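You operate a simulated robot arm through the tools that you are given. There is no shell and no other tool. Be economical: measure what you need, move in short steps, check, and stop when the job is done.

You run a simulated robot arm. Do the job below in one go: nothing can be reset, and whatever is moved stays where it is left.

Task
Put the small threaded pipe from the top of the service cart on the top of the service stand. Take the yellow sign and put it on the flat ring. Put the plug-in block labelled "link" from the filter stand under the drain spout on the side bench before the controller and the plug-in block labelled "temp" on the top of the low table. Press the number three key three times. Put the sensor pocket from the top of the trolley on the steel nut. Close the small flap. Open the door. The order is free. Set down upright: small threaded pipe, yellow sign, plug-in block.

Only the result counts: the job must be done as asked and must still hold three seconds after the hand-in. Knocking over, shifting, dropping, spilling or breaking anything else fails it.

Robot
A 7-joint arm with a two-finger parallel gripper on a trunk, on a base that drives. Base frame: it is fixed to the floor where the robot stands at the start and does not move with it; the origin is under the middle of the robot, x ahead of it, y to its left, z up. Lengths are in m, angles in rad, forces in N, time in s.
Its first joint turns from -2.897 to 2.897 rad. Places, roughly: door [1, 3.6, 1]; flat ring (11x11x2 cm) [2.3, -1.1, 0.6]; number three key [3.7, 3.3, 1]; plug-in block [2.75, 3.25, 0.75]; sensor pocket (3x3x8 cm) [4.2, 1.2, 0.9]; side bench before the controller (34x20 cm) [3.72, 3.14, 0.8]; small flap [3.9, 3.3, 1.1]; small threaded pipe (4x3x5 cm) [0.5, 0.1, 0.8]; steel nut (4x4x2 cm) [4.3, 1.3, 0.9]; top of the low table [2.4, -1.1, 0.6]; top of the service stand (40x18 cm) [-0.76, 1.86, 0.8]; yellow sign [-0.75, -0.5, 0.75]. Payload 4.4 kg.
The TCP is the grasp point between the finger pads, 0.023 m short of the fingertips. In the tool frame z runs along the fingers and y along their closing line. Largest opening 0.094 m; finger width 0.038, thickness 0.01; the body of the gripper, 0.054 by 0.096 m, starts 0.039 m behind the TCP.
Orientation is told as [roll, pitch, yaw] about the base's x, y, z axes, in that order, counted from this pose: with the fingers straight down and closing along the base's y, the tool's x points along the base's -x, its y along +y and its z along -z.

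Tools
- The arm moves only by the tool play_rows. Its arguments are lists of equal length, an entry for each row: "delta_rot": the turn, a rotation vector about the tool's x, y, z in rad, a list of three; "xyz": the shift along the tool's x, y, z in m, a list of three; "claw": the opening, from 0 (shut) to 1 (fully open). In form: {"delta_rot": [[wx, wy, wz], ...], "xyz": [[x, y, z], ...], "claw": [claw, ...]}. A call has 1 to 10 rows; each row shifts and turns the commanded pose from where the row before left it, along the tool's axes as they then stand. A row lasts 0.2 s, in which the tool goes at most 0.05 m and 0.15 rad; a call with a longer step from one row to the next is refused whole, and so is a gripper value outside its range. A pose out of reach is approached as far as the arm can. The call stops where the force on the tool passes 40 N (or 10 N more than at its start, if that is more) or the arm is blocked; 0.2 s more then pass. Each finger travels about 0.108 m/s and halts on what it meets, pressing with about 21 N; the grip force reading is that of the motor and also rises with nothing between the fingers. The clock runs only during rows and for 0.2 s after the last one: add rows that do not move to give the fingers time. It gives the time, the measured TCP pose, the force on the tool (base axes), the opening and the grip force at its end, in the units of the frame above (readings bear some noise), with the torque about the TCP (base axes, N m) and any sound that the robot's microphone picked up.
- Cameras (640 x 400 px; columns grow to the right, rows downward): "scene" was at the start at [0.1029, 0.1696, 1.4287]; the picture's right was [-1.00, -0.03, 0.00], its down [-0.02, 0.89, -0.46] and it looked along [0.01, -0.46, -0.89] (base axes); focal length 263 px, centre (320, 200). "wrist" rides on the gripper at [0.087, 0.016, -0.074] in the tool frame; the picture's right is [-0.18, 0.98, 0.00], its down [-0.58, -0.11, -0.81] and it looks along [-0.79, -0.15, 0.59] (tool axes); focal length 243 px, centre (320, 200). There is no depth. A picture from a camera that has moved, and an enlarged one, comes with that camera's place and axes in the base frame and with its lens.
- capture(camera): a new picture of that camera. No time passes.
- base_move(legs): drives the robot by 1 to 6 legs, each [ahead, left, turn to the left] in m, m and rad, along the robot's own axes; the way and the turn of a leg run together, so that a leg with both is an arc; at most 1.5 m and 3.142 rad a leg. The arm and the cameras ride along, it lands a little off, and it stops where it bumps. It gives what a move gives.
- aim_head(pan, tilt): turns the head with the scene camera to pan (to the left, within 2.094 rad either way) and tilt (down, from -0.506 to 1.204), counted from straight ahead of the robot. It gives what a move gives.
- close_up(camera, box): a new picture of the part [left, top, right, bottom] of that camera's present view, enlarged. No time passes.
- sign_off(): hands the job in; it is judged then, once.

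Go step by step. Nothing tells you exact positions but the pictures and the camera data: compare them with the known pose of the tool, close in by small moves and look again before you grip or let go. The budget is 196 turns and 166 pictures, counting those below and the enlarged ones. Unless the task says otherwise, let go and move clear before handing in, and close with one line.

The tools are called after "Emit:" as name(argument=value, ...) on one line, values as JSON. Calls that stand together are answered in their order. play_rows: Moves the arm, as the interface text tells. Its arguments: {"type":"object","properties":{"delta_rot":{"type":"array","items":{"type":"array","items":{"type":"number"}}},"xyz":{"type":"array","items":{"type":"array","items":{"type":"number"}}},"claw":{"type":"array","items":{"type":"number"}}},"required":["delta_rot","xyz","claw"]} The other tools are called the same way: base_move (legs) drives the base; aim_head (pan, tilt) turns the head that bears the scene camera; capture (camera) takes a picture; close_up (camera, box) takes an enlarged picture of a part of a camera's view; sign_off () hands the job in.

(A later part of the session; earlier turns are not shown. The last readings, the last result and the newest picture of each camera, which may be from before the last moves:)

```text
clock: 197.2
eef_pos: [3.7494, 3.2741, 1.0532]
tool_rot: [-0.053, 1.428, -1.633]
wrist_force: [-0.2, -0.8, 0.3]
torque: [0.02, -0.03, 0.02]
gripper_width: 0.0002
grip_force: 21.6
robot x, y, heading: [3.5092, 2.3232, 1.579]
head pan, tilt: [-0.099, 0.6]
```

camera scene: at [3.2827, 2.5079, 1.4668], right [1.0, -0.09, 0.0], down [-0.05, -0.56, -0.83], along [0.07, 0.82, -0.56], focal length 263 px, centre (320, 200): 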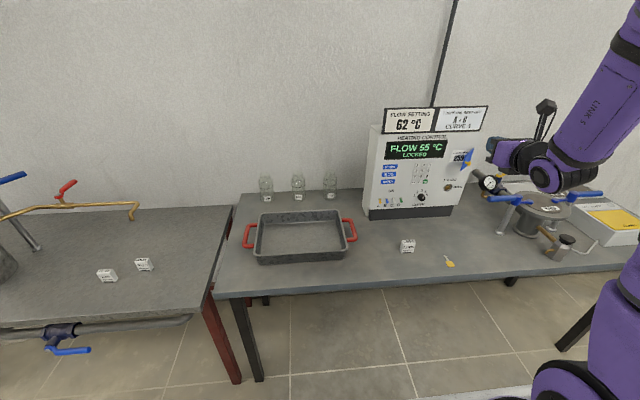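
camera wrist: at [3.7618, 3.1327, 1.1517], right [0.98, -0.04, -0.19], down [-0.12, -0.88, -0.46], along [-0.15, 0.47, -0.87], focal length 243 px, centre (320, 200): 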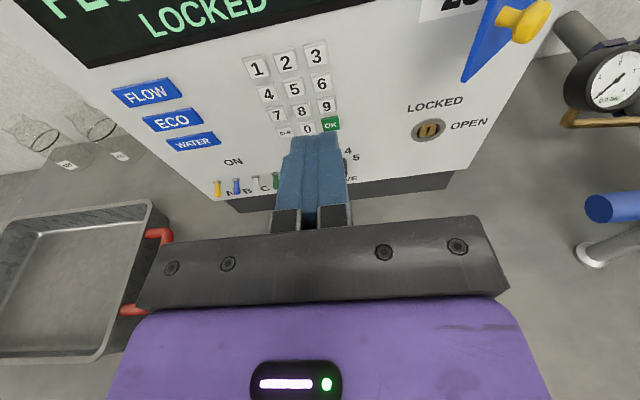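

Emit:
play_rows(delta_rot=[[0, 0, 0], [0, 0, 0], [0, 0, 0], [0, 0, 0], [0, 0, 0]], xyz=[[0, 0, 0.006], [0, 0, 0.003], [0, 0, 0.003], [0, 0, 0.002], [0, 0, 0.001]], claw=[0, 0, 0, 0, 0])

Emit:
play_rows(delta_rot=[[0, 0, 0], [0, 0, 0], [0, 0, 0], [0, 0, 0], [0, 0, 0]], xyz=[[0, 0, -0.006], [0, 0, -0.015], [0, 0, -0.03], [0, 0, -0.04], [0, 0, -0.03]], claw=[0, 0, 0, 0, 0])

Emit:
capture(camera="wrist")

```text
clock: 198.4
eef_pos: [3.7502, 3.2865, 1.052]
tool_rot: [-0.054, 1.428, -1.634]
wrist_force: [-2.2, -21.5, 4.8]
torque: [0.43, -0.06, 0.1]
gripper_width: 0.0
grip_force: 20.8
robot x, y, heading: [3.5088, 2.3238, 1.58]
head pan, tilt: [-0.099, 0.6]
heard: click
```

```text
clock: 199.6
eef_pos: [3.7476, 3.1697, 1.0687]
tool_rot: [-0.051, 1.428, -1.63]
wrist_force: [0.0, 1.1, -0.2]
torque: [0.02, -0.02, -0.02]
gripper_width: 0.0002
grip_force: 21.2
robot x, y, heading: [3.5096, 2.3222, 1.575]
head pan, tilt: [-0.099, 0.6]
```

```text
67 pictures are left
camera wrist: at [3.7653, 3.108, 1.1651], right [0.98, -0.04, -0.19], down [-0.12, -0.88, -0.46], along [-0.15, 0.47, -0.87], focal length 243 px, centre (320, 200)
```

wrist: 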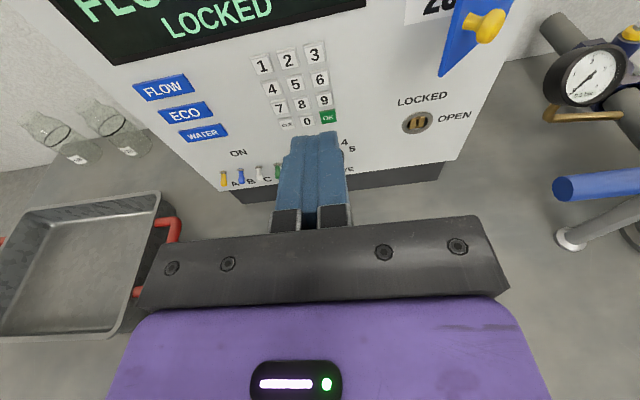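

All three presses clicked. Next I'll line the fingertips up with the flap's knob and push it closed.

Emit:
play_rows(delta_rot=[[0, 0, 0], [0, 0, 0], [0, 0, 0], [0, 0, 0]], xyz=[[0.01, 0.03, -0.02], [0.005, 0.03, 0], [0.003, 0.031, 0], [0, 0, 0.01]], claw=[0, 0, 0, 0])

Emit:
capture(camera="wrist")

```text
clock: 200.6
eef_pos: [3.8386, 3.161, 1.0879]
tool_rot: [-0.053, 1.426, -1.631]
wrist_force: [-0.1, -0.8, 0.7]
torque: [0.03, 0.01, -0.02]
gripper_width: 0.0
grip_force: 20.9
robot x, y, heading: [3.509, 2.3257, 1.581]
head pan, tilt: [-0.099, 0.6]
```

```text
66 pictures are left
camera wrist: at [3.8566, 3.0991, 1.1837], right [0.98, -0.04, -0.19], down [-0.12, -0.88, -0.46], along [-0.15, 0.47, -0.87], focal length 243 px, centre (320, 200)
```

wrist: 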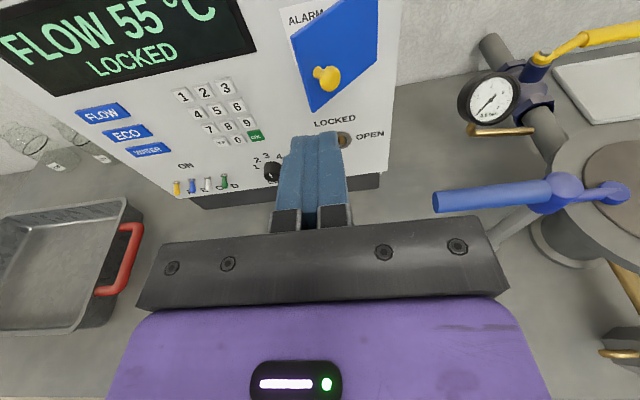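

Emit:
play_rows(delta_rot=[[0, 0, 0], [0, 0, 0], [0, 0, 0], [0, 0, 0], [0, 0, 0], [0, 0, 0], [0, 0, 0], [0, 0, 0], [0, 0, 0]], xyz=[[0, 0, 0.025], [0, 0, 0.02], [0, 0, 0.012], [0.001, 0, 0.01], [0.001, 0, 0.01], [0.001, 0, 0.01], [0.001, 0, 0.008], [0, 0, 0.006], [0, 0, 0.005]], claw=[0, 0, 0, 0, 0, 0, 0, 0, 0])

Emit:
capture(camera="wrist")

Emit:
close_up(camera="scene", box=[370, 120, 490, 210])

```text
clock: 201.7
eef_pos: [3.8349, 3.2286, 1.0775]
tool_rot: [-0.076, 1.422, -1.648]
wrist_force: [0.8, -0.4, 0.6]
torque: [-0.01, 0.02, -0.01]
gripper_width: 0.0001
grip_force: 20.5
robot x, y, heading: [3.5153, 2.3242, 1.581]
head pan, tilt: [-0.099, 0.6]
stopped in row 5: the force on the tool passed its limit at 49 N (the readings are from after the stop); the commanded pose is now the measured one
```

```text
65 pictures are left
camera wrist: at [3.8535, 3.1676, 1.1729], right [0.98, -0.03, -0.19], down [-0.12, -0.88, -0.46], along [-0.16, 0.47, -0.87], focal length 243 px, centre (320, 200)
```

wrist: 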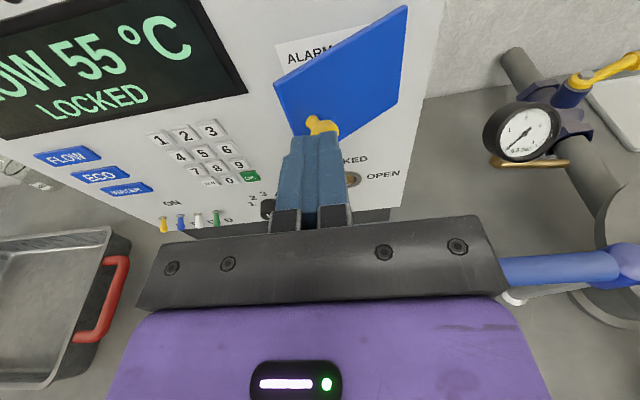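

```text
4.44 times, centred on (430, 165) of scene
camera zoom: at [3.2827, 2.5077, 1.4669], right [1.0, -0.09, 0.0], down [-0.05, -0.56, -0.83], along [0.07, 0.82, -0.56], focal length 1168 px, centre (-169, 356)
```

zoom: 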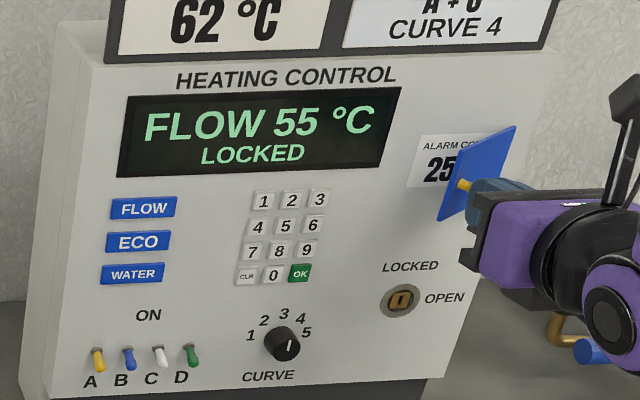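

The flap moved part way, then the force limit tripped. I'll push on more slowly.

Emit:
play_rows(delta_rot=[[0, 0, 0], [0, 0, 0], [0, 0, 0], [0, 0, 0], [0, 0, 0], [0, 0, 0], [0, 0, 0], [0, 0, 0], [0, 0, 0], [0, 0, 0]], xyz=[[0, -0.001, 0.003], [0, -0.001, 0.003], [0.001, -0.001, 0.003], [0, -0.001, 0.003], [0, 0, 0.003], [0.001, 0, 0.003], [0, 0, 0.003], [0.001, 0, 0.003], [0, 0, 0.003], [0, 0, 0.003]], claw=[0, 0, 0, 0, 0, 0, 0, 0, 0, 0])

Emit:
capture(camera="wrist")

```text
clock: 203.9
eef_pos: [3.8299, 3.2583, 1.0752]
tool_rot: [-0.074, 1.422, -1.646]
wrist_force: [-0.1, 0.2, 0.6]
torque: [-0.02, -0.01, -0.03]
gripper_width: 0.0
grip_force: 21.0
robot x, y, heading: [3.5092, 2.3253, 1.577]
head pan, tilt: [-0.099, 0.6]
```

```text
63 pictures are left
camera wrist: at [3.8486, 3.1979, 1.1714], right [0.98, -0.03, -0.19], down [-0.12, -0.88, -0.46], along [-0.16, 0.47, -0.87], focal length 243 px, centre (320, 200)
```

wrist: 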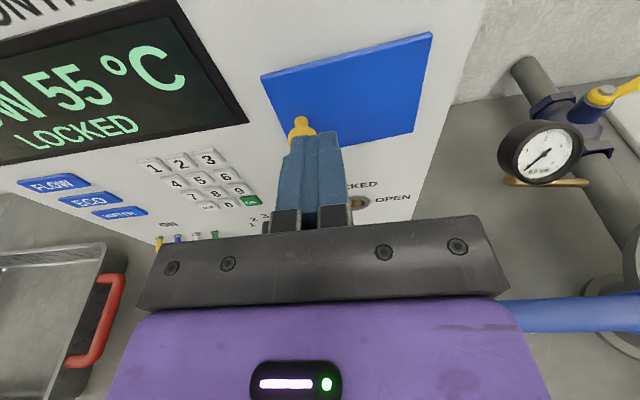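

It's almost shut. I'll keep pushing gently until it seats.

Emit:
play_rows(delta_rot=[[0, 0, 0], [0, 0, 0], [0, 0, 0], [0, 0, 0], [0, 0, 0], [0, 0, 0], [0, 0, 0], [0, 0, 0]], xyz=[[0, -0.001, 0.003], [0, -0.001, 0.003], [0.001, 0, 0.003], [0, 0, 0.003], [0, 0, 0.003], [0.001, 0, 0.003], [0, 0, 0.002], [0, 0, 0.002]], claw=[0, 0, 0, 0, 0, 0, 0, 0])

Emit:
close_up(camera="scene", box=[370, 120, 490, 210])

Emit:
capture(camera="wrist")

```text
clock: 204.9
eef_pos: [3.8293, 3.2673, 1.0742]
tool_rot: [-0.077, 1.42, -1.647]
wrist_force: [-5.7, -27.7, 8.9]
torque: [0.35, 0.04, 0.38]
gripper_width: 0.0
grip_force: 21.6
robot x, y, heading: [3.5083, 2.3217, 1.576]
head pan, tilt: [-0.099, 0.6]
stopped in row 5: the force on the tool passed its limit at 44 N (the readings are from after the stop); the commanded pose is now the measured one
```

```text
4.44 times, centred on (430, 165) of scene
camera zoom: at [3.282, 2.5054, 1.467], right [1.0, -0.09, 0.0], down [-0.05, -0.56, -0.83], along [0.07, 0.82, -0.56], focal length 1168 px, centre (-169, 356)
```

zoom: 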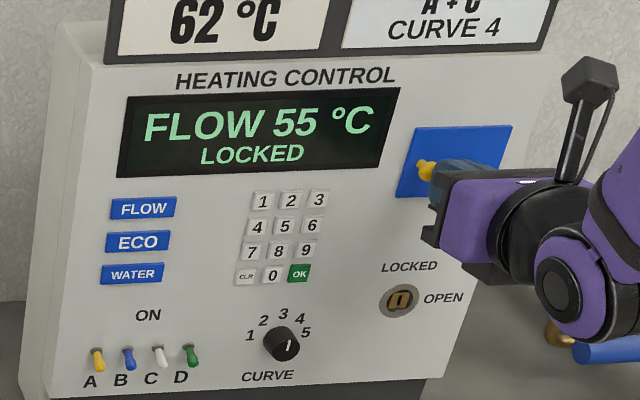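

```text
61 pictures are left
camera wrist: at [3.8468, 3.2054, 1.1713], right [0.98, -0.03, -0.19], down [-0.12, -0.88, -0.45], along [-0.16, 0.47, -0.87], focal length 243 px, centre (320, 200)
```

wrist: 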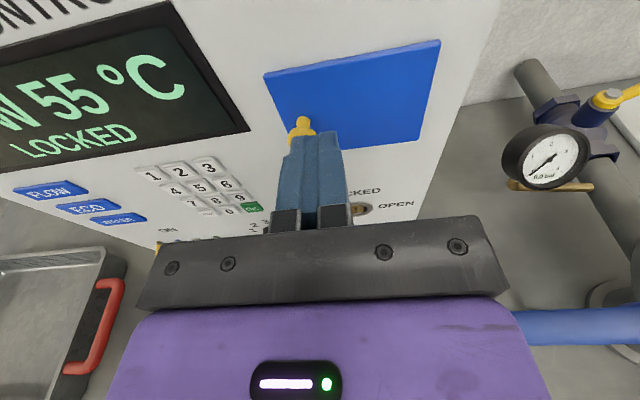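

The flap is shut against the panel. I'll retract, check that it stays shut, and look towards the trolley.

Emit:
play_rows(delta_rot=[[0, 0, 0], [0, 0, 0], [0, 0, 0], [0, 0, 0], [0, 0, 0], [0, 0, 0]], xyz=[[0, 0, -0.01], [0, 0, -0.03], [0.02, 0, -0.035], [0.03, 0, -0.035], [0.03, 0, -0.035], [0.03, 0, -0.02]], claw=[0, 0, 0, 0, 0, 0])

Emit:
play_rows(delta_rot=[[0, -0.142, 0], [0, -0.142, 0], [0, -0.142, 0], [0, -0.142, 0], [0, -0.142, 0], [0, -0.142, 0], [0, -0.142, 0], [0, -0.142, 0], [0, -0.142, 0], [0, -0.142, 0]], xyz=[[0, 0, 0], [0, 0, 0], [0, 0, 0], [0, 0, 0], [0, 0, 0], [0, 0, 0], [0, 0, 0], [0, 0, 0], [0, 0, 0], [0, 0, 0]], claw=[0.9, 0.9, 0.9, 0.9, 0.9, 0.9, 0.9, 0.9, 0.9, 0.9])

Emit:
capture(camera="scene")

Emit:
aim_head(pan=-2.09, tilt=0.45)

Emit:
capture(camera="scene")

```text
clock: 206.3
eef_pos: [3.8309, 3.1203, 1.2058]
tool_rot: [-0.082, 1.419, -1.652]
wrist_force: [-0.1, 1.3, -0.6]
torque: [0.01, 0.0, -0.01]
gripper_width: 0.0
grip_force: 21.5
robot x, y, heading: [3.5076, 2.3222, 1.581]
head pan, tilt: [-0.099, 0.6]
```

```text
clock: 208.5
eef_pos: [3.83, 3.1214, 1.2067]
tool_rot: [-0.011, -0.003, -1.573]
wrist_force: [-0.1, -0.9, 1.0]
torque: [0.02, 0.02, -0.03]
gripper_width: 0.0845
grip_force: 0.1
robot x, y, heading: [3.5076, 2.3207, 1.574]
head pan, tilt: [-0.099, 0.6]
```

```text
60 pictures are left
camera scene: at [3.2825, 2.507, 1.4669], right [1.0, -0.09, 0.0], down [-0.05, -0.56, -0.83], along [0.07, 0.82, -0.56], focal length 263 px, centre (320, 200)
```

scene: 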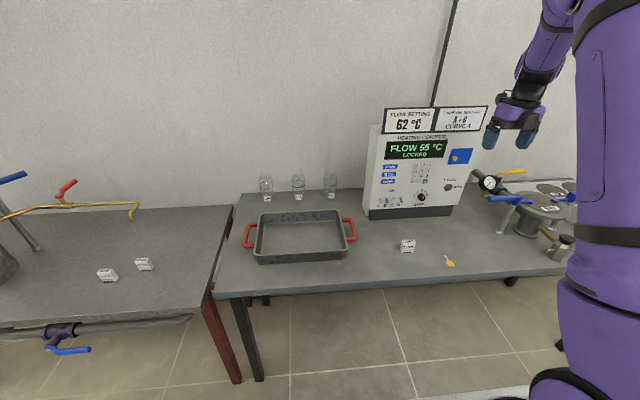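

```text
clock: 210.4
eef_pos: [3.8303, 3.1211, 1.2058]
tool_rot: [-0.013, -0.001, -1.574]
wrist_force: [-0.5, 0.0, 0.5]
torque: [-0.03, -0.03, -0.04]
gripper_width: 0.0846
grip_force: 0.2
robot x, y, heading: [3.5085, 2.3202, 1.578]
head pan, tilt: [-2.089, 0.45]
```

```text
59 pictures are left
camera scene: at [3.3547, 2.3746, 1.4804], right [-0.49, -0.87, 0.0], down [-0.38, 0.21, -0.9], along [0.79, -0.44, -0.44], focal length 263 px, centre (320, 200)
```

scene: 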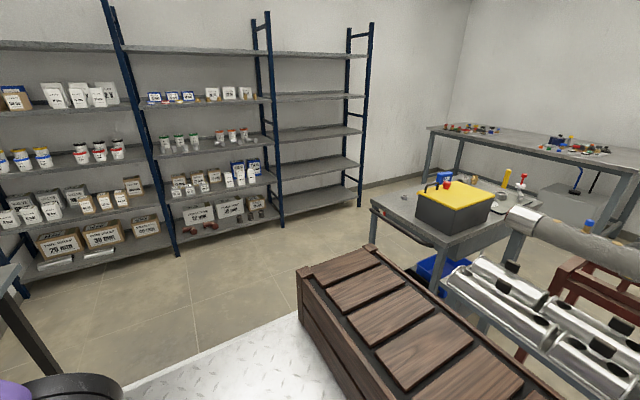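

The flap holds shut, and I can see the trolley with its tool box. I'll zoom in.

Emit:
close_up(camera="scene", box=[360, 150, 560, 275])

```text
3.20 times, centred on (460, 212) of scene
camera zoom: at [3.3547, 2.3746, 1.4804], right [-0.49, -0.87, 0.0], down [-0.38, 0.21, -0.9], along [0.79, -0.44, -0.44], focal length 841 px, centre (-128, 160)
```

zoom: 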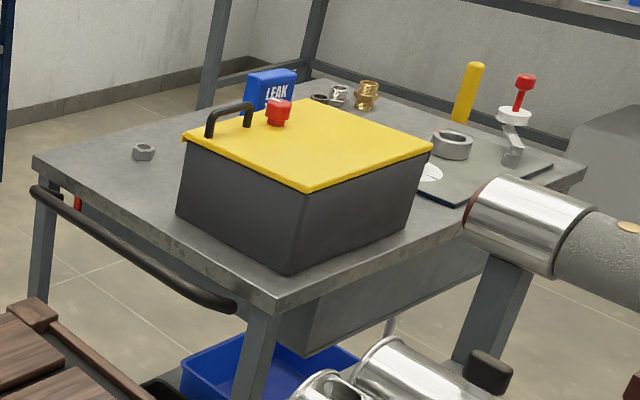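

The nut is at about (4.27, 1.335) and the pocket is hidden behind the tool box. I'll turn round and approach the trolley from the north.

Emit:
base_move(legs=[[0, 0, -1.57], [0, 0, -1.57]])

Emit:
base_move(legs=[[0, 0.72, 0]])

Emit:
aim_head(pan=-0.1, tilt=0.6)

Emit:
capture(camera="scene")

```text
clock: 218.6
eef_pos: [3.1687, 1.5321, 1.206]
tool_rot: [-0.012, -0.001, 1.544]
wrist_force: [0.6, -0.7, 0.1]
torque: [-0.01, 0.01, 0.0]
gripper_width: 0.0844
grip_force: 0.1
robot x, y, heading: [3.5105, 2.3217, -1.584]
head pan, tilt: [-2.089, 0.45]
```

```text
clock: 222.5
eef_pos: [3.8864, 1.5213, 1.206]
tool_rot: [-0.009, 0.001, 1.543]
wrist_force: [-0.4, 0.4, -0.6]
torque: [0.0, 0.03, -0.02]
gripper_width: 0.0845
grip_force: 0.1
robot x, y, heading: [4.2302, 2.3097, -1.592]
head pan, tilt: [-2.089, 0.45]
```

```text
clock: 224.4
eef_pos: [3.8869, 1.5215, 1.2065]
tool_rot: [-0.01, 0.0, 1.543]
wrist_force: [0.4, 0.4, -0.1]
torque: [0.01, -0.01, -0.02]
gripper_width: 0.0844
grip_force: 0.1
robot x, y, heading: [4.2298, 2.3096, -1.588]
head pan, tilt: [-0.099, 0.6]
```

```text
57 pictures are left
camera scene: at [4.4527, 2.1177, 1.4668], right [-0.99, 0.12, 0.0], down [0.07, 0.56, -0.83], along [-0.1, -0.82, -0.56], focal length 263 px, centre (320, 200)
```

scene: 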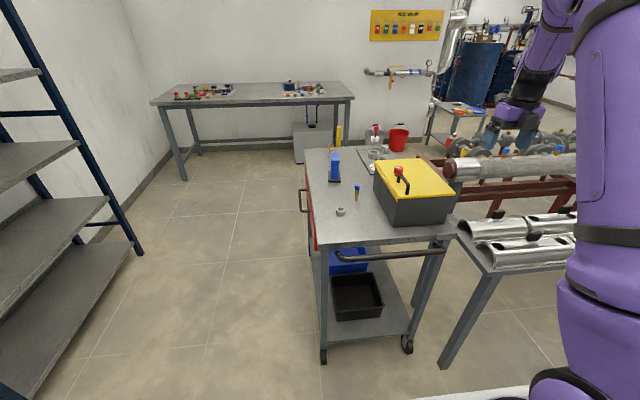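

Emit:
close_up(camera="scene", box=[300, 140, 460, 250])

```text
3.64 times, centred on (380, 195) of scene
camera zoom: at [4.4527, 2.1177, 1.4668], right [-0.99, 0.12, 0.0], down [0.07, 0.56, -0.83], along [-0.1, -0.82, -0.56], focal length 956 px, centre (102, 218)
```

zoom: 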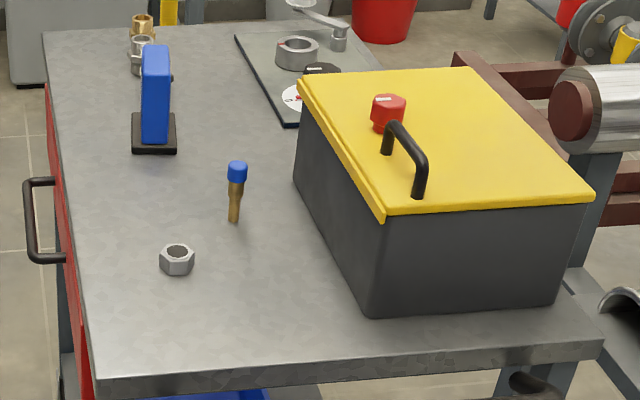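

The pocket is a brass stem with a blue cap at about (4.197, 1.251). The nut is at about (4.277, 1.328). I'll close in, and turn the gripper so it closes along y and stays clear of the box.

Emit:
base_move(legs=[[0.18, 0, 0]])

Emit:
play_rows(delta_rot=[[0, 0, -0.145], [0, 0, -0.145], [0, 0, -0.145], [0, 0, -0.145], [0, 0, -0.145], [0, 0, -0.145], [0, 0, -0.145], [0, 0, -0.145], [0, 0, -0.145], [0, 0, -0.145]], xyz=[[0, 0, 0], [0, 0, 0], [0, 0, 0], [0, 0, 0], [0, 0, 0], [0, 0, 0], [0, 0, 0], [0, 0, 0], [0, 0, 0], [0, 0, 0]], claw=[0.9, 0.9, 0.9, 0.9, 0.9, 0.9, 0.9, 0.9, 0.9, 0.9])

Emit:
play_rows(delta_rot=[[0, 0, -0.145], [0, 0, 0], [0, 0, 0], [0, 0, 0], [0, 0, 0], [0, 0, 0], [0, 0, 0], [0, 0, 0]], xyz=[[0, 0, 0], [0.044, 0.005, 0], [0.044, 0.01, 0], [0.044, 0.01, 0], [0.044, 0.01, 0], [0.044, 0.01, 0], [0.044, 0.01, 0], [0.044, 0.01, 0]], claw=[0.6, 0.6, 0.6, 0.6, 0.6, 0.6, 0.6, 0.6])

Emit:
capture(camera="wrist")

Emit:
close_up(camera="scene", box=[280, 120, 480, 260])

```text
clock: 225.9
eef_pos: [3.8843, 1.3411, 1.2071]
tool_rot: [-0.011, 0.0, 1.545]
wrist_force: [0.2, -0.3, 0.3]
torque: [0.0, -0.01, -0.01]
gripper_width: 0.0844
grip_force: 0.0
robot x, y, heading: [4.2269, 2.1316, -1.587]
head pan, tilt: [-0.099, 0.6]
```

```text
clock: 228.1
eef_pos: [3.8847, 1.3399, 1.207]
tool_rot: [0.0, 0.011, 2.998]
wrist_force: [-1.0, 0.1, 0.4]
torque: [-0.01, 0.0, 0.0]
gripper_width: 0.0847
grip_force: 0.0
robot x, y, heading: [4.2241, 2.1336, -1.587]
head pan, tilt: [-0.099, 0.6]
```

```text
clock: 229.9
eef_pos: [4.193, 1.2755, 1.2114]
tool_rot: [0.0, 0.012, 3.14]
wrist_force: [-1.4, -0.2, 0.8]
torque: [-0.04, -0.06, -0.01]
gripper_width: 0.0567
grip_force: 0.1
robot x, y, heading: [4.2228, 2.1276, -1.593]
head pan, tilt: [-0.099, 0.6]
```

```text
55 pictures are left
camera wrist: at [4.2794, 1.2593, 1.2869], right [-0.19, -0.98, 0.0], down [-0.59, 0.11, 0.8], along [-0.79, 0.15, -0.6], focal length 243 px, centre (320, 200)
```

wrist: 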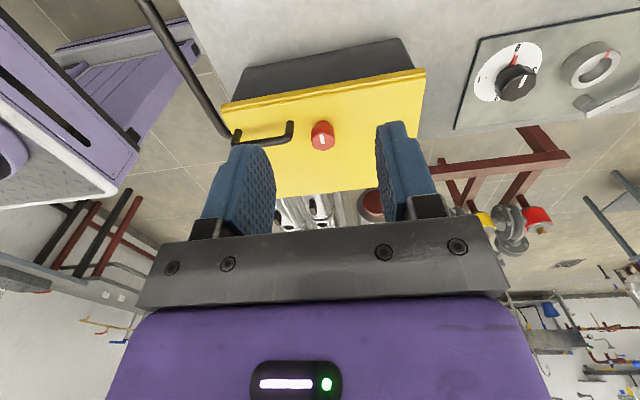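

```text
2.86 times, centred on (380, 190) of scene
camera zoom: at [4.4496, 1.9384, 1.4669], right [-0.99, 0.11, 0.0], down [0.07, 0.56, -0.83], along [-0.09, -0.82, -0.56], focal length 751 px, centre (149, 229)
```

zoom: 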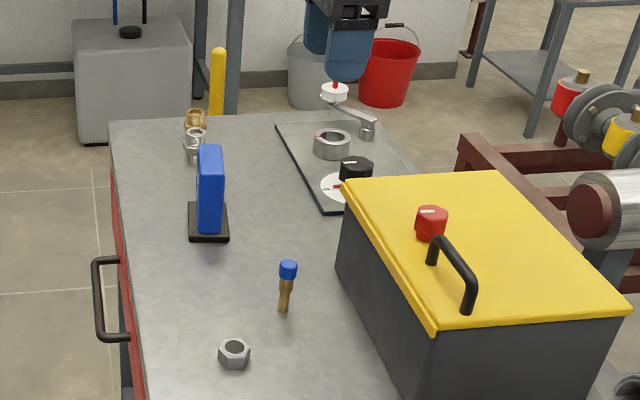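

Emit:
play_rows(delta_rot=[[0, 0, 0], [0, 0, 0], [0, 0, 0], [0, 0, 0], [0, 0, 0], [0, 0, 0]], xyz=[[0.006, 0.033, 0], [0, 0, 0.045], [0, 0, 0.045], [0, 0, 0.045], [0, 0, 0.045], [0, 0, 0.03]], claw=[0.6, 0.6, 0.6, 0.6, 0.6, 0.6])

Emit:
capture(camera="wrist")

Emit:
close_up(camera="scene", box=[280, 120, 480, 260])

```text
clock: 231.3
eef_pos: [4.2012, 1.2424, 0.9996]
tool_rot: [0.002, 0.01, 3.139]
wrist_force: [-0.1, 0.8, 0.9]
torque: [-0.04, 0.02, 0.01]
gripper_width: 0.0561
grip_force: 0.1
robot x, y, heading: [4.2275, 2.1344, -1.586]
head pan, tilt: [-0.099, 0.6]
```

```text
53 pictures are left
camera wrist: at [4.2877, 1.2262, 1.0754], right [-0.19, -0.98, 0.0], down [-0.59, 0.11, 0.8], along [-0.79, 0.15, -0.6], focal length 243 px, centre (320, 200)
```

wrist: 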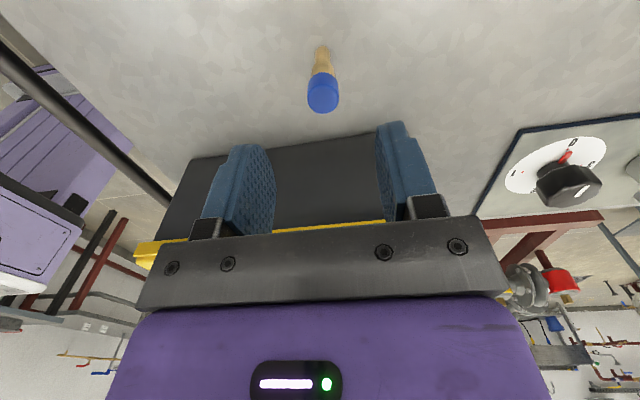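

```text
2.86 times, centred on (380, 190) of scene
camera zoom: at [4.4502, 1.9388, 1.4669], right [-0.99, 0.11, 0.0], down [0.06, 0.56, -0.83], along [-0.09, -0.82, -0.56], focal length 751 px, centre (149, 229)
```

zoom: 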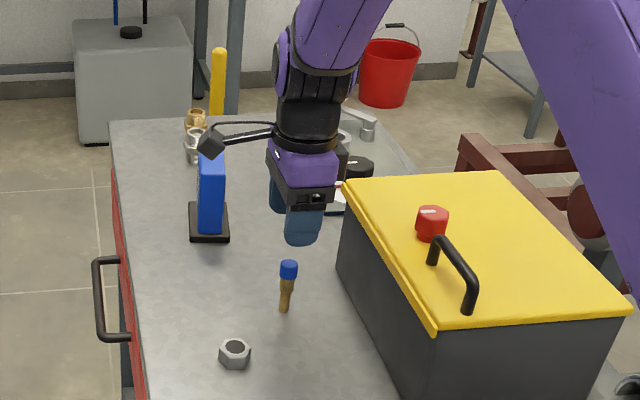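

I'm centred over the pocket, so I'll descend and grip its body.

Emit:
play_rows(delta_rot=[[0, 0, 0], [0, 0, 0], [0, 0, 0], [0, 0, 0], [0, 0, 0], [0, 0, 0], [0, 0, 0]], xyz=[[0, 0, 0.035], [0, 0, 0.035], [0, 0, 0.027], [0, 0, 0], [0, 0, 0], [0, 0, 0], [0, 0, 0]], claw=[0.6, 0.6, 0.6, 0, 0, 0, 0])

Emit:
close_up(camera="wrist", box=[220, 80, 420, 240])

```text
clock: 232.9
eef_pos: [4.2018, 1.2435, 0.9023]
tool_rot: [0.001, 0.008, 3.141]
wrist_force: [-0.7, 0.4, -0.4]
torque: [-0.01, -0.03, 0.0]
gripper_width: 0.0212
grip_force: 21.2
robot x, y, heading: [4.2265, 2.1352, -1.588]
head pan, tilt: [-0.099, 0.6]
```

```text
2.50 times, centred on (320, 160) of wrist
camera zoom: at [4.2885, 1.2262, 0.9784], right [-0.18, -0.98, 0.0], down [-0.59, 0.11, 0.8], along [-0.79, 0.15, -0.6], focal length 606 px, centre (320, 300)
```

zoom: 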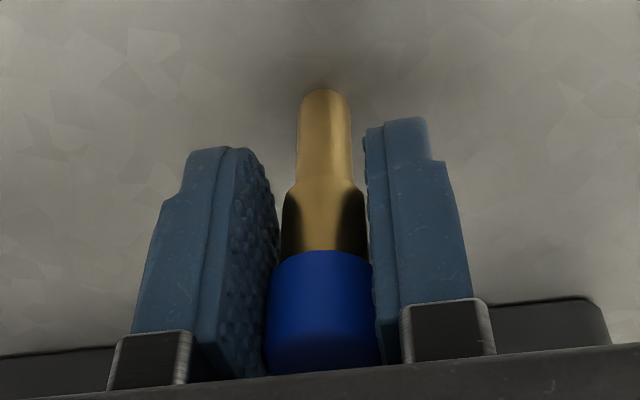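

The pocket is held by its cap (21 mm). I'll lift 6 cm and carry it over the nut.

Emit:
play_rows(delta_rot=[[0, 0, 0], [0, 0, 0], [0, 0, 0], [0, 0, 0], [0, 0, 0], [0, 0, 0], [0, 0, 0], [0, 0, 0], [0, 0, 0], [0, 0, 0]], xyz=[[0, 0, -0.006], [0, 0, -0.012], [0, 0, -0.015], [0, 0, -0.015], [0, 0, -0.012], [0.01, -0.01, 0], [0.02, -0.02, 0], [0.02, -0.02, 0], [0.018, -0.017, 0], [0.01, -0.01, 0]], claw=[0, 0, 0, 0, 0, 0, 0, 0, 0, 0])

Emit:
capture(camera="wrist")

Emit:
close_up(camera="scene", box=[300, 160, 440, 260])

```text
clock: 235.1
eef_pos: [4.279, 1.3197, 0.9636]
tool_rot: [0.0, 0.012, 3.142]
wrist_force: [0.2, 0.3, -1.0]
torque: [0.0, 0.0, -0.03]
gripper_width: 0.0214
grip_force: 21.0
robot x, y, heading: [4.2279, 2.132, -1.587]
head pan, tilt: [-0.099, 0.6]
```

```text
50 pictures are left
camera wrist: at [4.3656, 1.3029, 1.0398], right [-0.19, -0.98, 0.0], down [-0.59, 0.11, 0.8], along [-0.79, 0.15, -0.6], focal length 243 px, centre (320, 200)
```

wrist: 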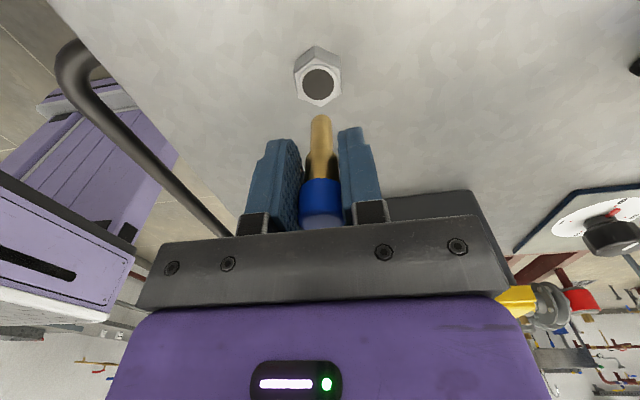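

```text
4.00 times, centred on (370, 210) of scene
camera zoom: at [4.4501, 1.9381, 1.4668], right [-0.99, 0.11, 0.0], down [0.06, 0.56, -0.82], along [-0.09, -0.82, -0.57], focal length 1052 px, centre (120, 160)
```

zoom: 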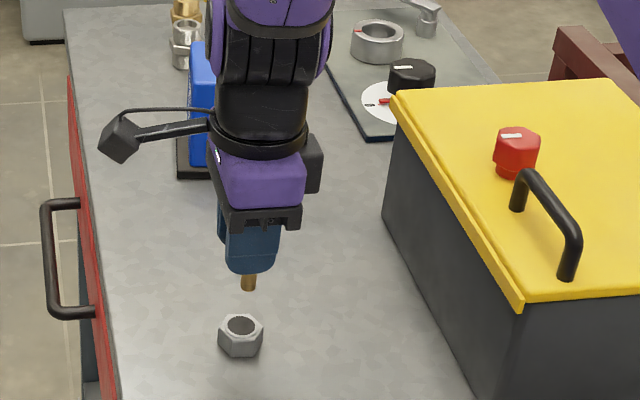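

The pocket is aligned with the nut's hole to within 1–2 mm. I'll lower it in.

Emit:
play_rows(delta_rot=[[0, 0, 0], [0, 0, 0], [0, 0, 0], [0, 0, 0], [0, 0, 0], [0, 0, 0], [0, 0, 0], [0, 0, 0], [0, 0, 0], [0, 0, 0]], xyz=[[0.0005, -0.0015, 0.008], [0, 0, 0.012], [0, 0, 0.012], [0, 0, 0.01], [0, 0, 0.006], [0, 0, 0.004], [0, 0, 0.003], [0, 0, 0.002], [0, 0, 0.002], [0, 0, 0.0]], claw=[0, 0, 0, 0, 0, 0, 0, 0, 0, 0])

Emit:
close_up(camera="wrist", box=[220, 60, 420, 220])

```text
clock: 237.3
eef_pos: [4.2817, 1.3214, 0.9057]
tool_rot: [-0.002, 0.011, 3.142]
wrist_force: [-0.2, -2.8, 13.5]
torque: [-0.23, 0.11, 0.01]
gripper_width: 0.0209
grip_force: 20.7
robot x, y, heading: [4.2256, 2.135, -1.588]
head pan, tilt: [-0.099, 0.6]
```

```text
2.50 times, centred on (320, 140) of wrist
camera zoom: at [4.3676, 1.305, 0.9812], right [-0.18, -0.98, 0.0], down [-0.59, 0.11, 0.8], along [-0.79, 0.15, -0.6], focal length 606 px, centre (320, 350)
```

zoom: 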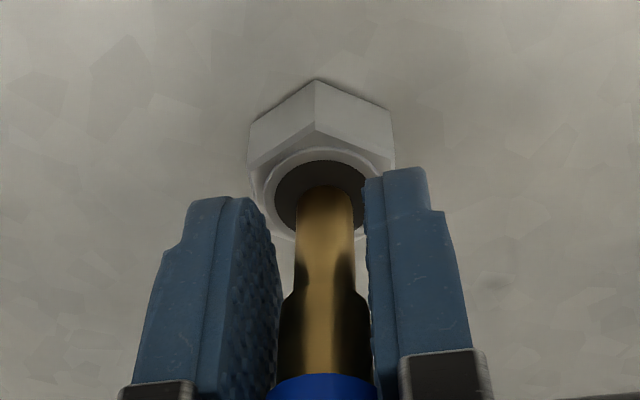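

The pocket is seated on the nut and pushed up slightly in the grip, so contact is firm. I'll relieve the load, open gently and rise straight up.

Emit:
play_rows(delta_rot=[[0, 0, 0], [0, 0, 0], [0, 0, 0]], xyz=[[0, 0, -0.001], [0, 0, -0.001], [0, 0, 0]], claw=[0, 0, 0])

Emit:
close_up(camera="scene", box=[300, 160, 440, 260])

```text
clock: 238.1
eef_pos: [4.2819, 1.3201, 0.9081]
tool_rot: [0.0, 0.011, 3.141]
wrist_force: [0.8, 0.0, -0.6]
torque: [0.0, 0.01, 0.01]
gripper_width: 0.0208
grip_force: 21.2
robot x, y, heading: [4.2263, 2.1327, -1.585]
head pan, tilt: [-0.099, 0.6]
```

```text
4.00 times, centred on (370, 210) of scene
camera zoom: at [4.4503, 1.9384, 1.4668], right [-0.99, 0.11, 0.0], down [0.06, 0.56, -0.82], along [-0.09, -0.82, -0.57], focal length 1052 px, centre (120, 160)
```

zoom: 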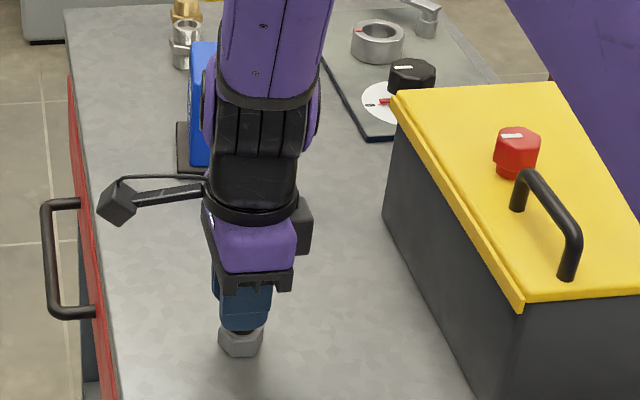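

Emit:
play_rows(delta_rot=[[0, 0, 0], [0, 0, 0], [0, 0, 0], [0, 0, 0], [0, 0, 0]], xyz=[[0, 0, 0.0012], [0, 0, 0], [0, 0, 0], [0, 0, 0], [0, 0, 0]], claw=[0, 0.3, 0.4, 0.5, 0.5])

Emit:
close_up(camera="wrist", box=[220, 60, 420, 220])

```text
clock: 239.3
eef_pos: [4.2816, 1.3203, 0.9051]
tool_rot: [0.001, 0.012, 3.142]
wrist_force: [0.5, 0.7, -1.0]
torque: [-0.01, -0.01, 0.01]
gripper_width: 0.0471
grip_force: 0.0
robot x, y, heading: [4.2241, 2.1321, -1.59]
head pan, tilt: [-0.099, 0.6]
```

```text
2.50 times, centred on (320, 140) of wrist
camera zoom: at [4.3678, 1.3047, 0.982], right [-0.18, -0.98, 0.0], down [-0.59, 0.11, 0.8], along [-0.79, 0.15, -0.6], focal length 606 px, centre (320, 350)
```

zoom: 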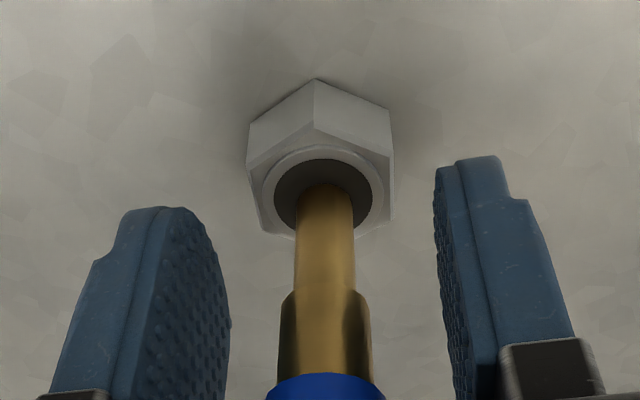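

It stands free. I'll rise straight up slowly.

Emit:
play_rows(delta_rot=[[0, 0, 0], [0, 0, 0], [0, 0, 0], [0, 0, 0], [0, 0, 0], [0, 0, 0], [0, 0, 0], [0, 0, 0], [0, 0, 0]], xyz=[[0, 0, -0.01], [0, 0, -0.02], [0, 0, -0.025], [0, 0, -0.03], [0, 0, -0.04], [0, 0, -0.045], [0, 0, -0.045], [0, 0, -0.045], [0, 0, -0.04]], claw=[0.5, 0.5, 0.5, 0.5, 0.5, 0.5, 0.5, 0.5, 0.5])

Emit:
close_up(camera="scene", box=[300, 140, 460, 260])

```text
clock: 241.3
eef_pos: [4.2776, 1.3208, 1.2048]
tool_rot: [-0.002, 0.012, 3.141]
wrist_force: [0.5, -0.8, -0.3]
torque: [0.01, -0.02, -0.04]
gripper_width: 0.0471
grip_force: 0.0
robot x, y, heading: [4.2245, 2.1301, -1.585]
head pan, tilt: [-0.099, 0.6]
```

```text
3.33 times, centred on (380, 200) of scene
camera zoom: at [4.4504, 1.938, 1.4667], right [-0.99, 0.11, 0.0], down [0.06, 0.56, -0.82], along [-0.09, -0.82, -0.57], focal length 876 px, centre (120, 200)
```

zoom: 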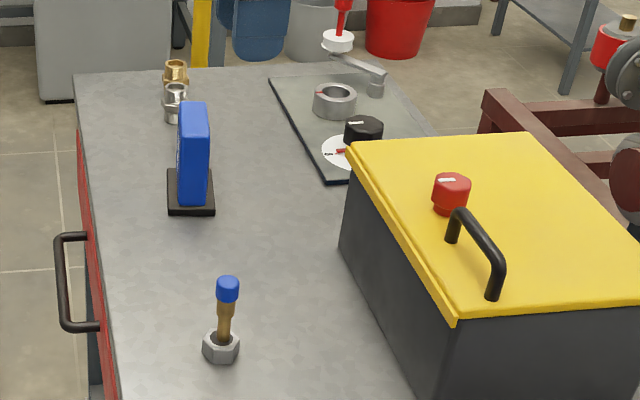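

The pocket stands on the nut. Next I'll go back for the TEMP block: pull the arm in, back off, turn to the north and strafe left.

Emit:
play_rows(delta_rot=[[0, 0, 0], [0, 0, 0], [0, 0, 0], [0, 0, 0]], xyz=[[0, -0.04, 0], [0, -0.045, 0], [0, -0.045, 0], [0, -0.04, 0]], claw=[0.9, 0.9, 0.9, 0.9])

Emit:
base_move(legs=[[-0.19, 0, 0], [0, 0, 1.58], [0, 0, 1.58]])

Emit:
base_move(legs=[[0, 0.85, 0], [0, 0.85, 0]])

Emit:
aim_head(pan=-0.2, tilt=0.7)

Emit:
capture(camera="scene")

```text
clock: 242.3
eef_pos: [4.2789, 1.4914, 1.2058]
tool_rot: [-0.002, 0.01, 3.138]
wrist_force: [-0.4, -1.0, -0.8]
torque: [0.03, 0.03, 0.0]
gripper_width: 0.0843
grip_force: 0.0
robot x, y, heading: [4.2215, 2.1325, -1.585]
head pan, tilt: [-0.099, 0.6]
```

```text
clock: 251.5
eef_pos: [4.1725, 2.9612, 1.2056]
tool_rot: [-0.001, 0.01, 0.006]
wrist_force: [-0.2, -0.5, -0.2]
torque: [-0.01, 0.02, 0.05]
gripper_width: 0.0845
grip_force: 0.0
robot x, y, heading: [4.2271, 2.3216, 1.563]
head pan, tilt: [-0.099, 0.6]
```

```text
clock: 260.2
eef_pos: [2.4716, 2.9884, 1.2067]
tool_rot: [-0.001, 0.011, -0.003]
wrist_force: [1.2, -0.4, -0.3]
torque: [0.0, -0.01, 0.0]
gripper_width: 0.0844
grip_force: 0.1
robot x, y, heading: [2.5251, 2.3474, 1.555]
head pan, tilt: [-0.099, 0.6]
```

```text
clock: 260.9
eef_pos: [2.4728, 2.9885, 1.2061]
tool_rot: [0.0, 0.01, -0.004]
wrist_force: [0.0, 0.4, -0.1]
torque: [0.01, -0.02, -0.02]
gripper_width: 0.0846
grip_force: 0.0
robot x, y, heading: [2.5235, 2.3461, 1.555]
head pan, tilt: [-0.201, 0.7]
```

```text
44 pictures are left
camera scene: at [2.3095, 2.5337, 1.4582], right [0.98, -0.22, 0.0], down [-0.14, -0.63, -0.77], along [0.17, 0.75, -0.64], focal length 263 px, centre (320, 200)
```

scene: 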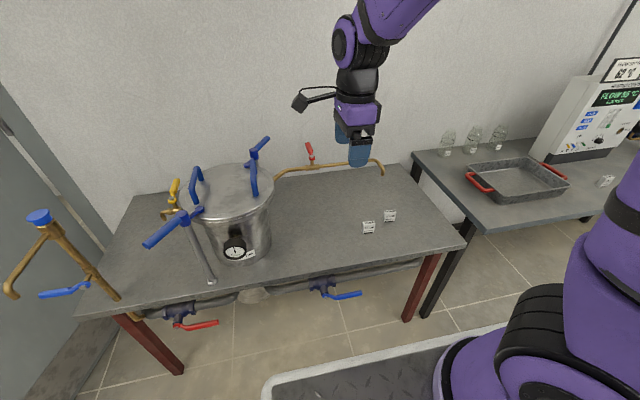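

TEMP is the left remaining block, at about (2.628, 3.155). I'll move above it with the fingers closing along y.

Emit:
play_rows(delta_rot=[[0, 0, 0], [0, 0, 0], [0, 0, 0], [0, 0, 0], [0, 0, 0], [0, 0, 0], [0, 0, 0], [0, 0, 0], [0, 0, 0], [0, 0, 0]], xyz=[[-0.031, 0.033, 0], [-0.031, 0.033, 0], [-0.031, 0.033, 0], [-0.031, 0.033, 0], [-0.031, 0.034, 0], [0, 0, 0.05], [0, 0, 0.05], [0, 0, 0.05], [0, 0, 0.05], [0, 0, 0.05]], claw=[0.8, 0.8, 0.8, 0.8, 0.8, 0.8, 0.8, 0.8, 0.8, 0.8])

Emit:
capture(camera="wrist")

Emit:
close_up(camera="scene", box=[310, 150, 450, 250])

```text
clock: 263.1
eef_pos: [2.6253, 3.1527, 0.9551]
tool_rot: [0.003, 0.013, -0.004]
wrist_force: [-0.9, -0.5, 0.9]
torque: [0.03, 0.01, 0.01]
gripper_width: 0.0752
grip_force: 0.1
robot x, y, heading: [2.5238, 2.3472, 1.553]
head pan, tilt: [-0.201, 0.7]
```

```text
43 pictures are left
camera wrist: at [2.5397, 3.1695, 1.0308], right [0.19, 0.98, 0.0], down [0.59, -0.11, 0.8], along [0.79, -0.15, -0.6], focal length 243 px, centre (320, 200)
```

wrist: 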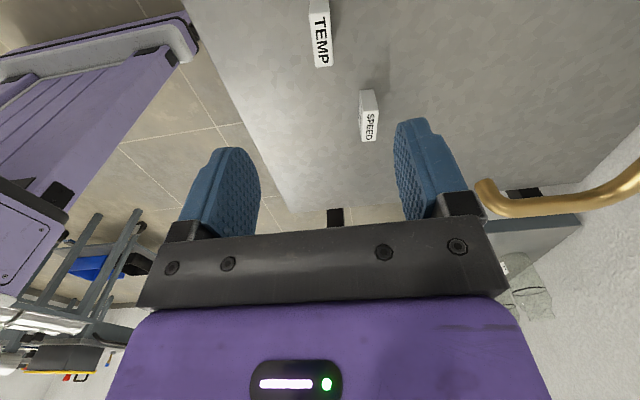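

```text
4.00 times, centred on (380, 200) of scene
camera zoom: at [2.3096, 2.533, 1.4583], right [0.98, -0.22, 0.0], down [-0.14, -0.63, -0.77], along [0.17, 0.75, -0.64], focal length 1052 px, centre (80, 200)
```

zoom: 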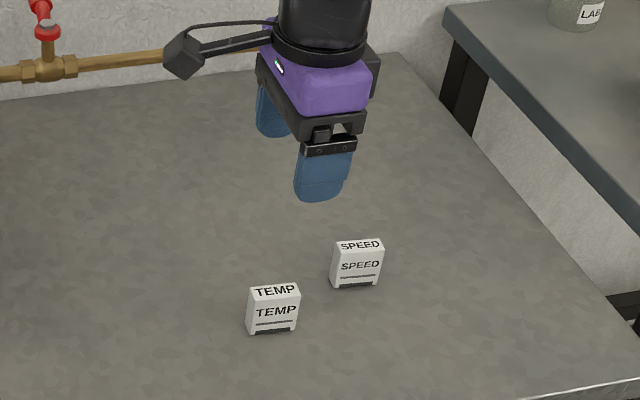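

Emit:
play_rows(delta_rot=[[0, 0, 0], [0, 0, 0], [0, 0, 0], [0, 0, 0], [0, 0, 0], [0, 0, 0]], xyz=[[-0.003, 0, 0.04], [0, 0, 0.045], [0, 0, 0.045], [0, 0, 0.035], [0, 0, 0.018], [0, 0, 0.006]], claw=[0.8, 0.8, 0.8, 0.8, 0.8, 0.8])

Emit:
capture(camera="wrist")

Emit:
play_rows(delta_rot=[[0, 0, 0], [0, 0, 0], [0, 0, 0], [0, 0, 0]], xyz=[[0, 0, 0], [0, 0, 0], [0, 0, 0], [0, 0, 0]], claw=[0, 0, 0, 0])

Emit:
capture(camera="wrist")

```text
clock: 264.4
eef_pos: [2.6254, 3.1534, 0.7644]
tool_rot: [-0.001, 0.012, -0.002]
wrist_force: [-0.3, 0.1, 0.9]
torque: [-0.01, 0.0, 0.01]
gripper_width: 0.0755
grip_force: 0.0
robot x, y, heading: [2.5224, 2.3475, 1.555]
head pan, tilt: [-0.201, 0.7]
```

```text
41 pictures are left
camera wrist: at [2.5401, 3.1706, 0.8403], right [0.19, 0.98, 0.0], down [0.59, -0.11, 0.8], along [0.79, -0.15, -0.6], focal length 243 px, centre (320, 200)
```

wrist: 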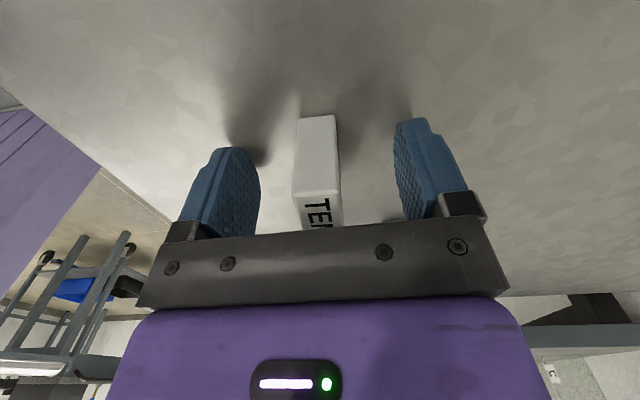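

```text
clock: 265.4
eef_pos: [2.6244, 3.1537, 0.7649]
tool_rot: [-0.001, 0.014, -0.003]
wrist_force: [-0.3, -0.1, 0.0]
torque: [0.01, 0.0, 0.05]
gripper_width: 0.0178
grip_force: 21.1
robot x, y, heading: [2.5248, 2.345, 1.553]
head pan, tilt: [-0.201, 0.7]
```

```text
40 pictures are left
camera wrist: at [2.54, 3.1706, 0.8405], right [0.19, 0.98, 0.0], down [0.59, -0.11, 0.8], along [0.79, -0.15, -0.6], focal length 243 px, centre (320, 200)
```

wrist: 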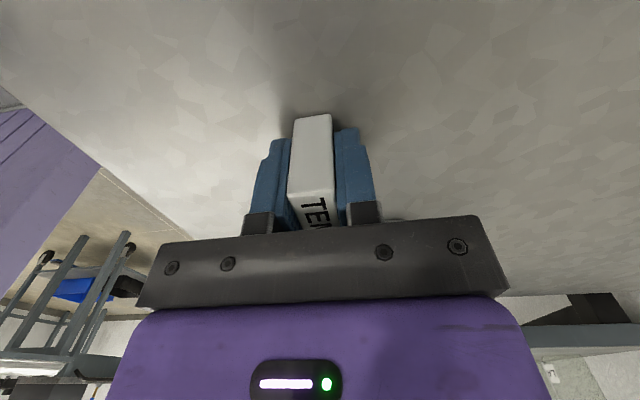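

TEMP is held. I'll lift it, draw it back, and drive east round the trolley to the low table.

Emit:
play_rows(delta_rot=[[0, 0, 0], [0, 0, 0], [0, 0, 0], [0, 0, 0], [0, 0, 0], [0, 0, 0], [0, 0, 0], [0, 0, 0], [0, 0, 0], [0, 0, 0]], xyz=[[0, 0, -0.006], [0, 0, -0.012], [0, 0, -0.02], [0, 0, -0.035], [0, 0, -0.04], [0, 0, -0.04], [0, 0, -0.04], [0, 0, -0.04], [0, 0, -0.04], [0, 0, -0.03]], claw=[0, 0, 0, 0, 0, 0, 0, 0, 0, 0])

Emit:
play_rows(delta_rot=[[0, 0, 0], [0, 0, 0], [0, 0, 0], [0, 0, 0], [0, 0, 0], [0, 0, 0], [0, 0, 0], [0, 0, 0]], xyz=[[0, -0.01, -0.01], [0, -0.025, -0.02], [0, -0.035, -0.02], [0, -0.035, -0.02], [0, -0.035, -0.01], [0, -0.035, 0], [0, -0.025, 0], [0, -0.01, 0]], claw=[0, 0, 0, 0, 0, 0, 0, 0])

Emit:
base_move(legs=[[0, -1.2, 0], [0, -1.15, 0]])

Emit:
aim_head(pan=-1.5, tilt=0.5)

Emit:
capture(camera="scene")

```text
clock: 267.6
eef_pos: [2.6296, 3.1544, 1.0684]
tool_rot: [0.0, 0.012, -0.004]
wrist_force: [0.3, -0.3, -0.9]
torque: [0.02, 0.0, 0.01]
gripper_width: 0.0176
grip_force: 20.8
robot x, y, heading: [2.52, 2.3496, 1.557]
head pan, tilt: [-0.201, 0.7]
```

```text
clock: 269.4
eef_pos: [2.6293, 2.9432, 1.1479]
tool_rot: [0.001, 0.01, -0.005]
wrist_force: [0.5, 0.5, -0.5]
torque: [-0.03, 0.0, -0.01]
gripper_width: 0.0177
grip_force: 21.0
robot x, y, heading: [2.5204, 2.3447, 1.552]
head pan, tilt: [-0.201, 0.7]
```

```text
clock: 281.0
eef_pos: [4.9867, 2.8943, 1.147]
tool_rot: [0.0, 0.013, -0.009]
wrist_force: [-0.3, -0.8, -0.7]
torque: [-0.04, 0.03, -0.01]
gripper_width: 0.0177
grip_force: 20.7
robot x, y, heading: [4.8788, 2.3007, 1.545]
head pan, tilt: [-0.201, 0.7]
```

```text
clock: 282.5
eef_pos: [4.9874, 2.8945, 1.1486]
tool_rot: [0.0, 0.01, -0.009]
wrist_force: [0.9, 0.6, -0.7]
torque: [0.02, 0.03, 0.05]
gripper_width: 0.0177
grip_force: 20.9
robot x, y, heading: [4.8798, 2.3, 1.548]
head pan, tilt: [-1.499, 0.499]
```

```text
39 pictures are left
camera scene: at [4.7373, 2.4084, 1.4759], right [0.05, -1.0, 0.0], down [-0.48, -0.02, -0.88], along [0.88, 0.04, -0.48], focal length 263 px, centre (320, 200)
```

scene: 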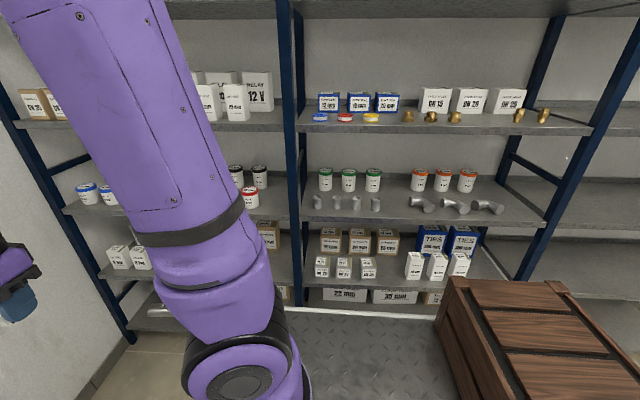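

Emit:
base_move(legs=[[0, -0.03, 0.023], [-1.25, 0, 0], [-1.2, 0, 0]])

Emit:
aim_head(pan=2.05, tilt=0.4)

Emit:
capture(camera="scene")

```text
clock: 294.8
eef_pos: [5.0133, 0.4581, 1.1472]
tool_rot: [-0.001, 0.01, 0.018]
wrist_force: [-1.5, -0.2, -1.1]
torque: [0.04, 0.0, -0.03]
gripper_width: 0.0177
grip_force: 20.7
robot x, y, heading: [4.9191, -0.1412, 1.573]
head pan, tilt: [-1.499, 0.499]
stopped in leg 3: the robot was blocked; the commanded pose is now the measured one
```

```text
clock: 297.8
eef_pos: [5.0117, 0.4571, 1.1484]
tool_rot: [-0.001, 0.013, 0.017]
wrist_force: [0.7, 0.6, -0.3]
torque: [0.0, -0.01, 0.02]
gripper_width: 0.0174
grip_force: 21.1
robot x, y, heading: [4.9175, -0.139, 1.577]
head pan, tilt: [2.051, 0.4]
```

```text
38 pictures are left
camera scene: at [4.6032, -0.0844, 1.485], right [-0.46, 0.89, 0.0], down [0.34, 0.18, -0.92], along [-0.82, -0.43, -0.39], focal length 263 px, centre (320, 200)
```

scene: 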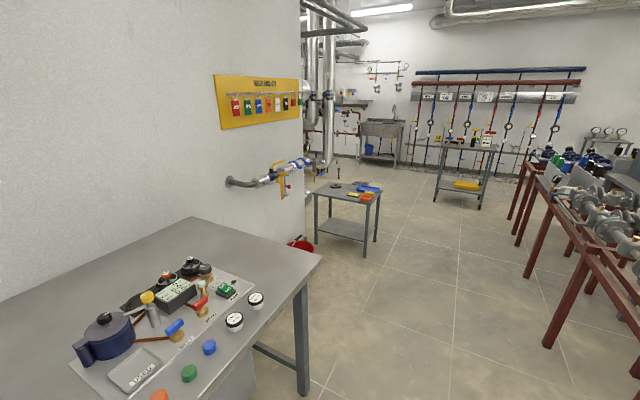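

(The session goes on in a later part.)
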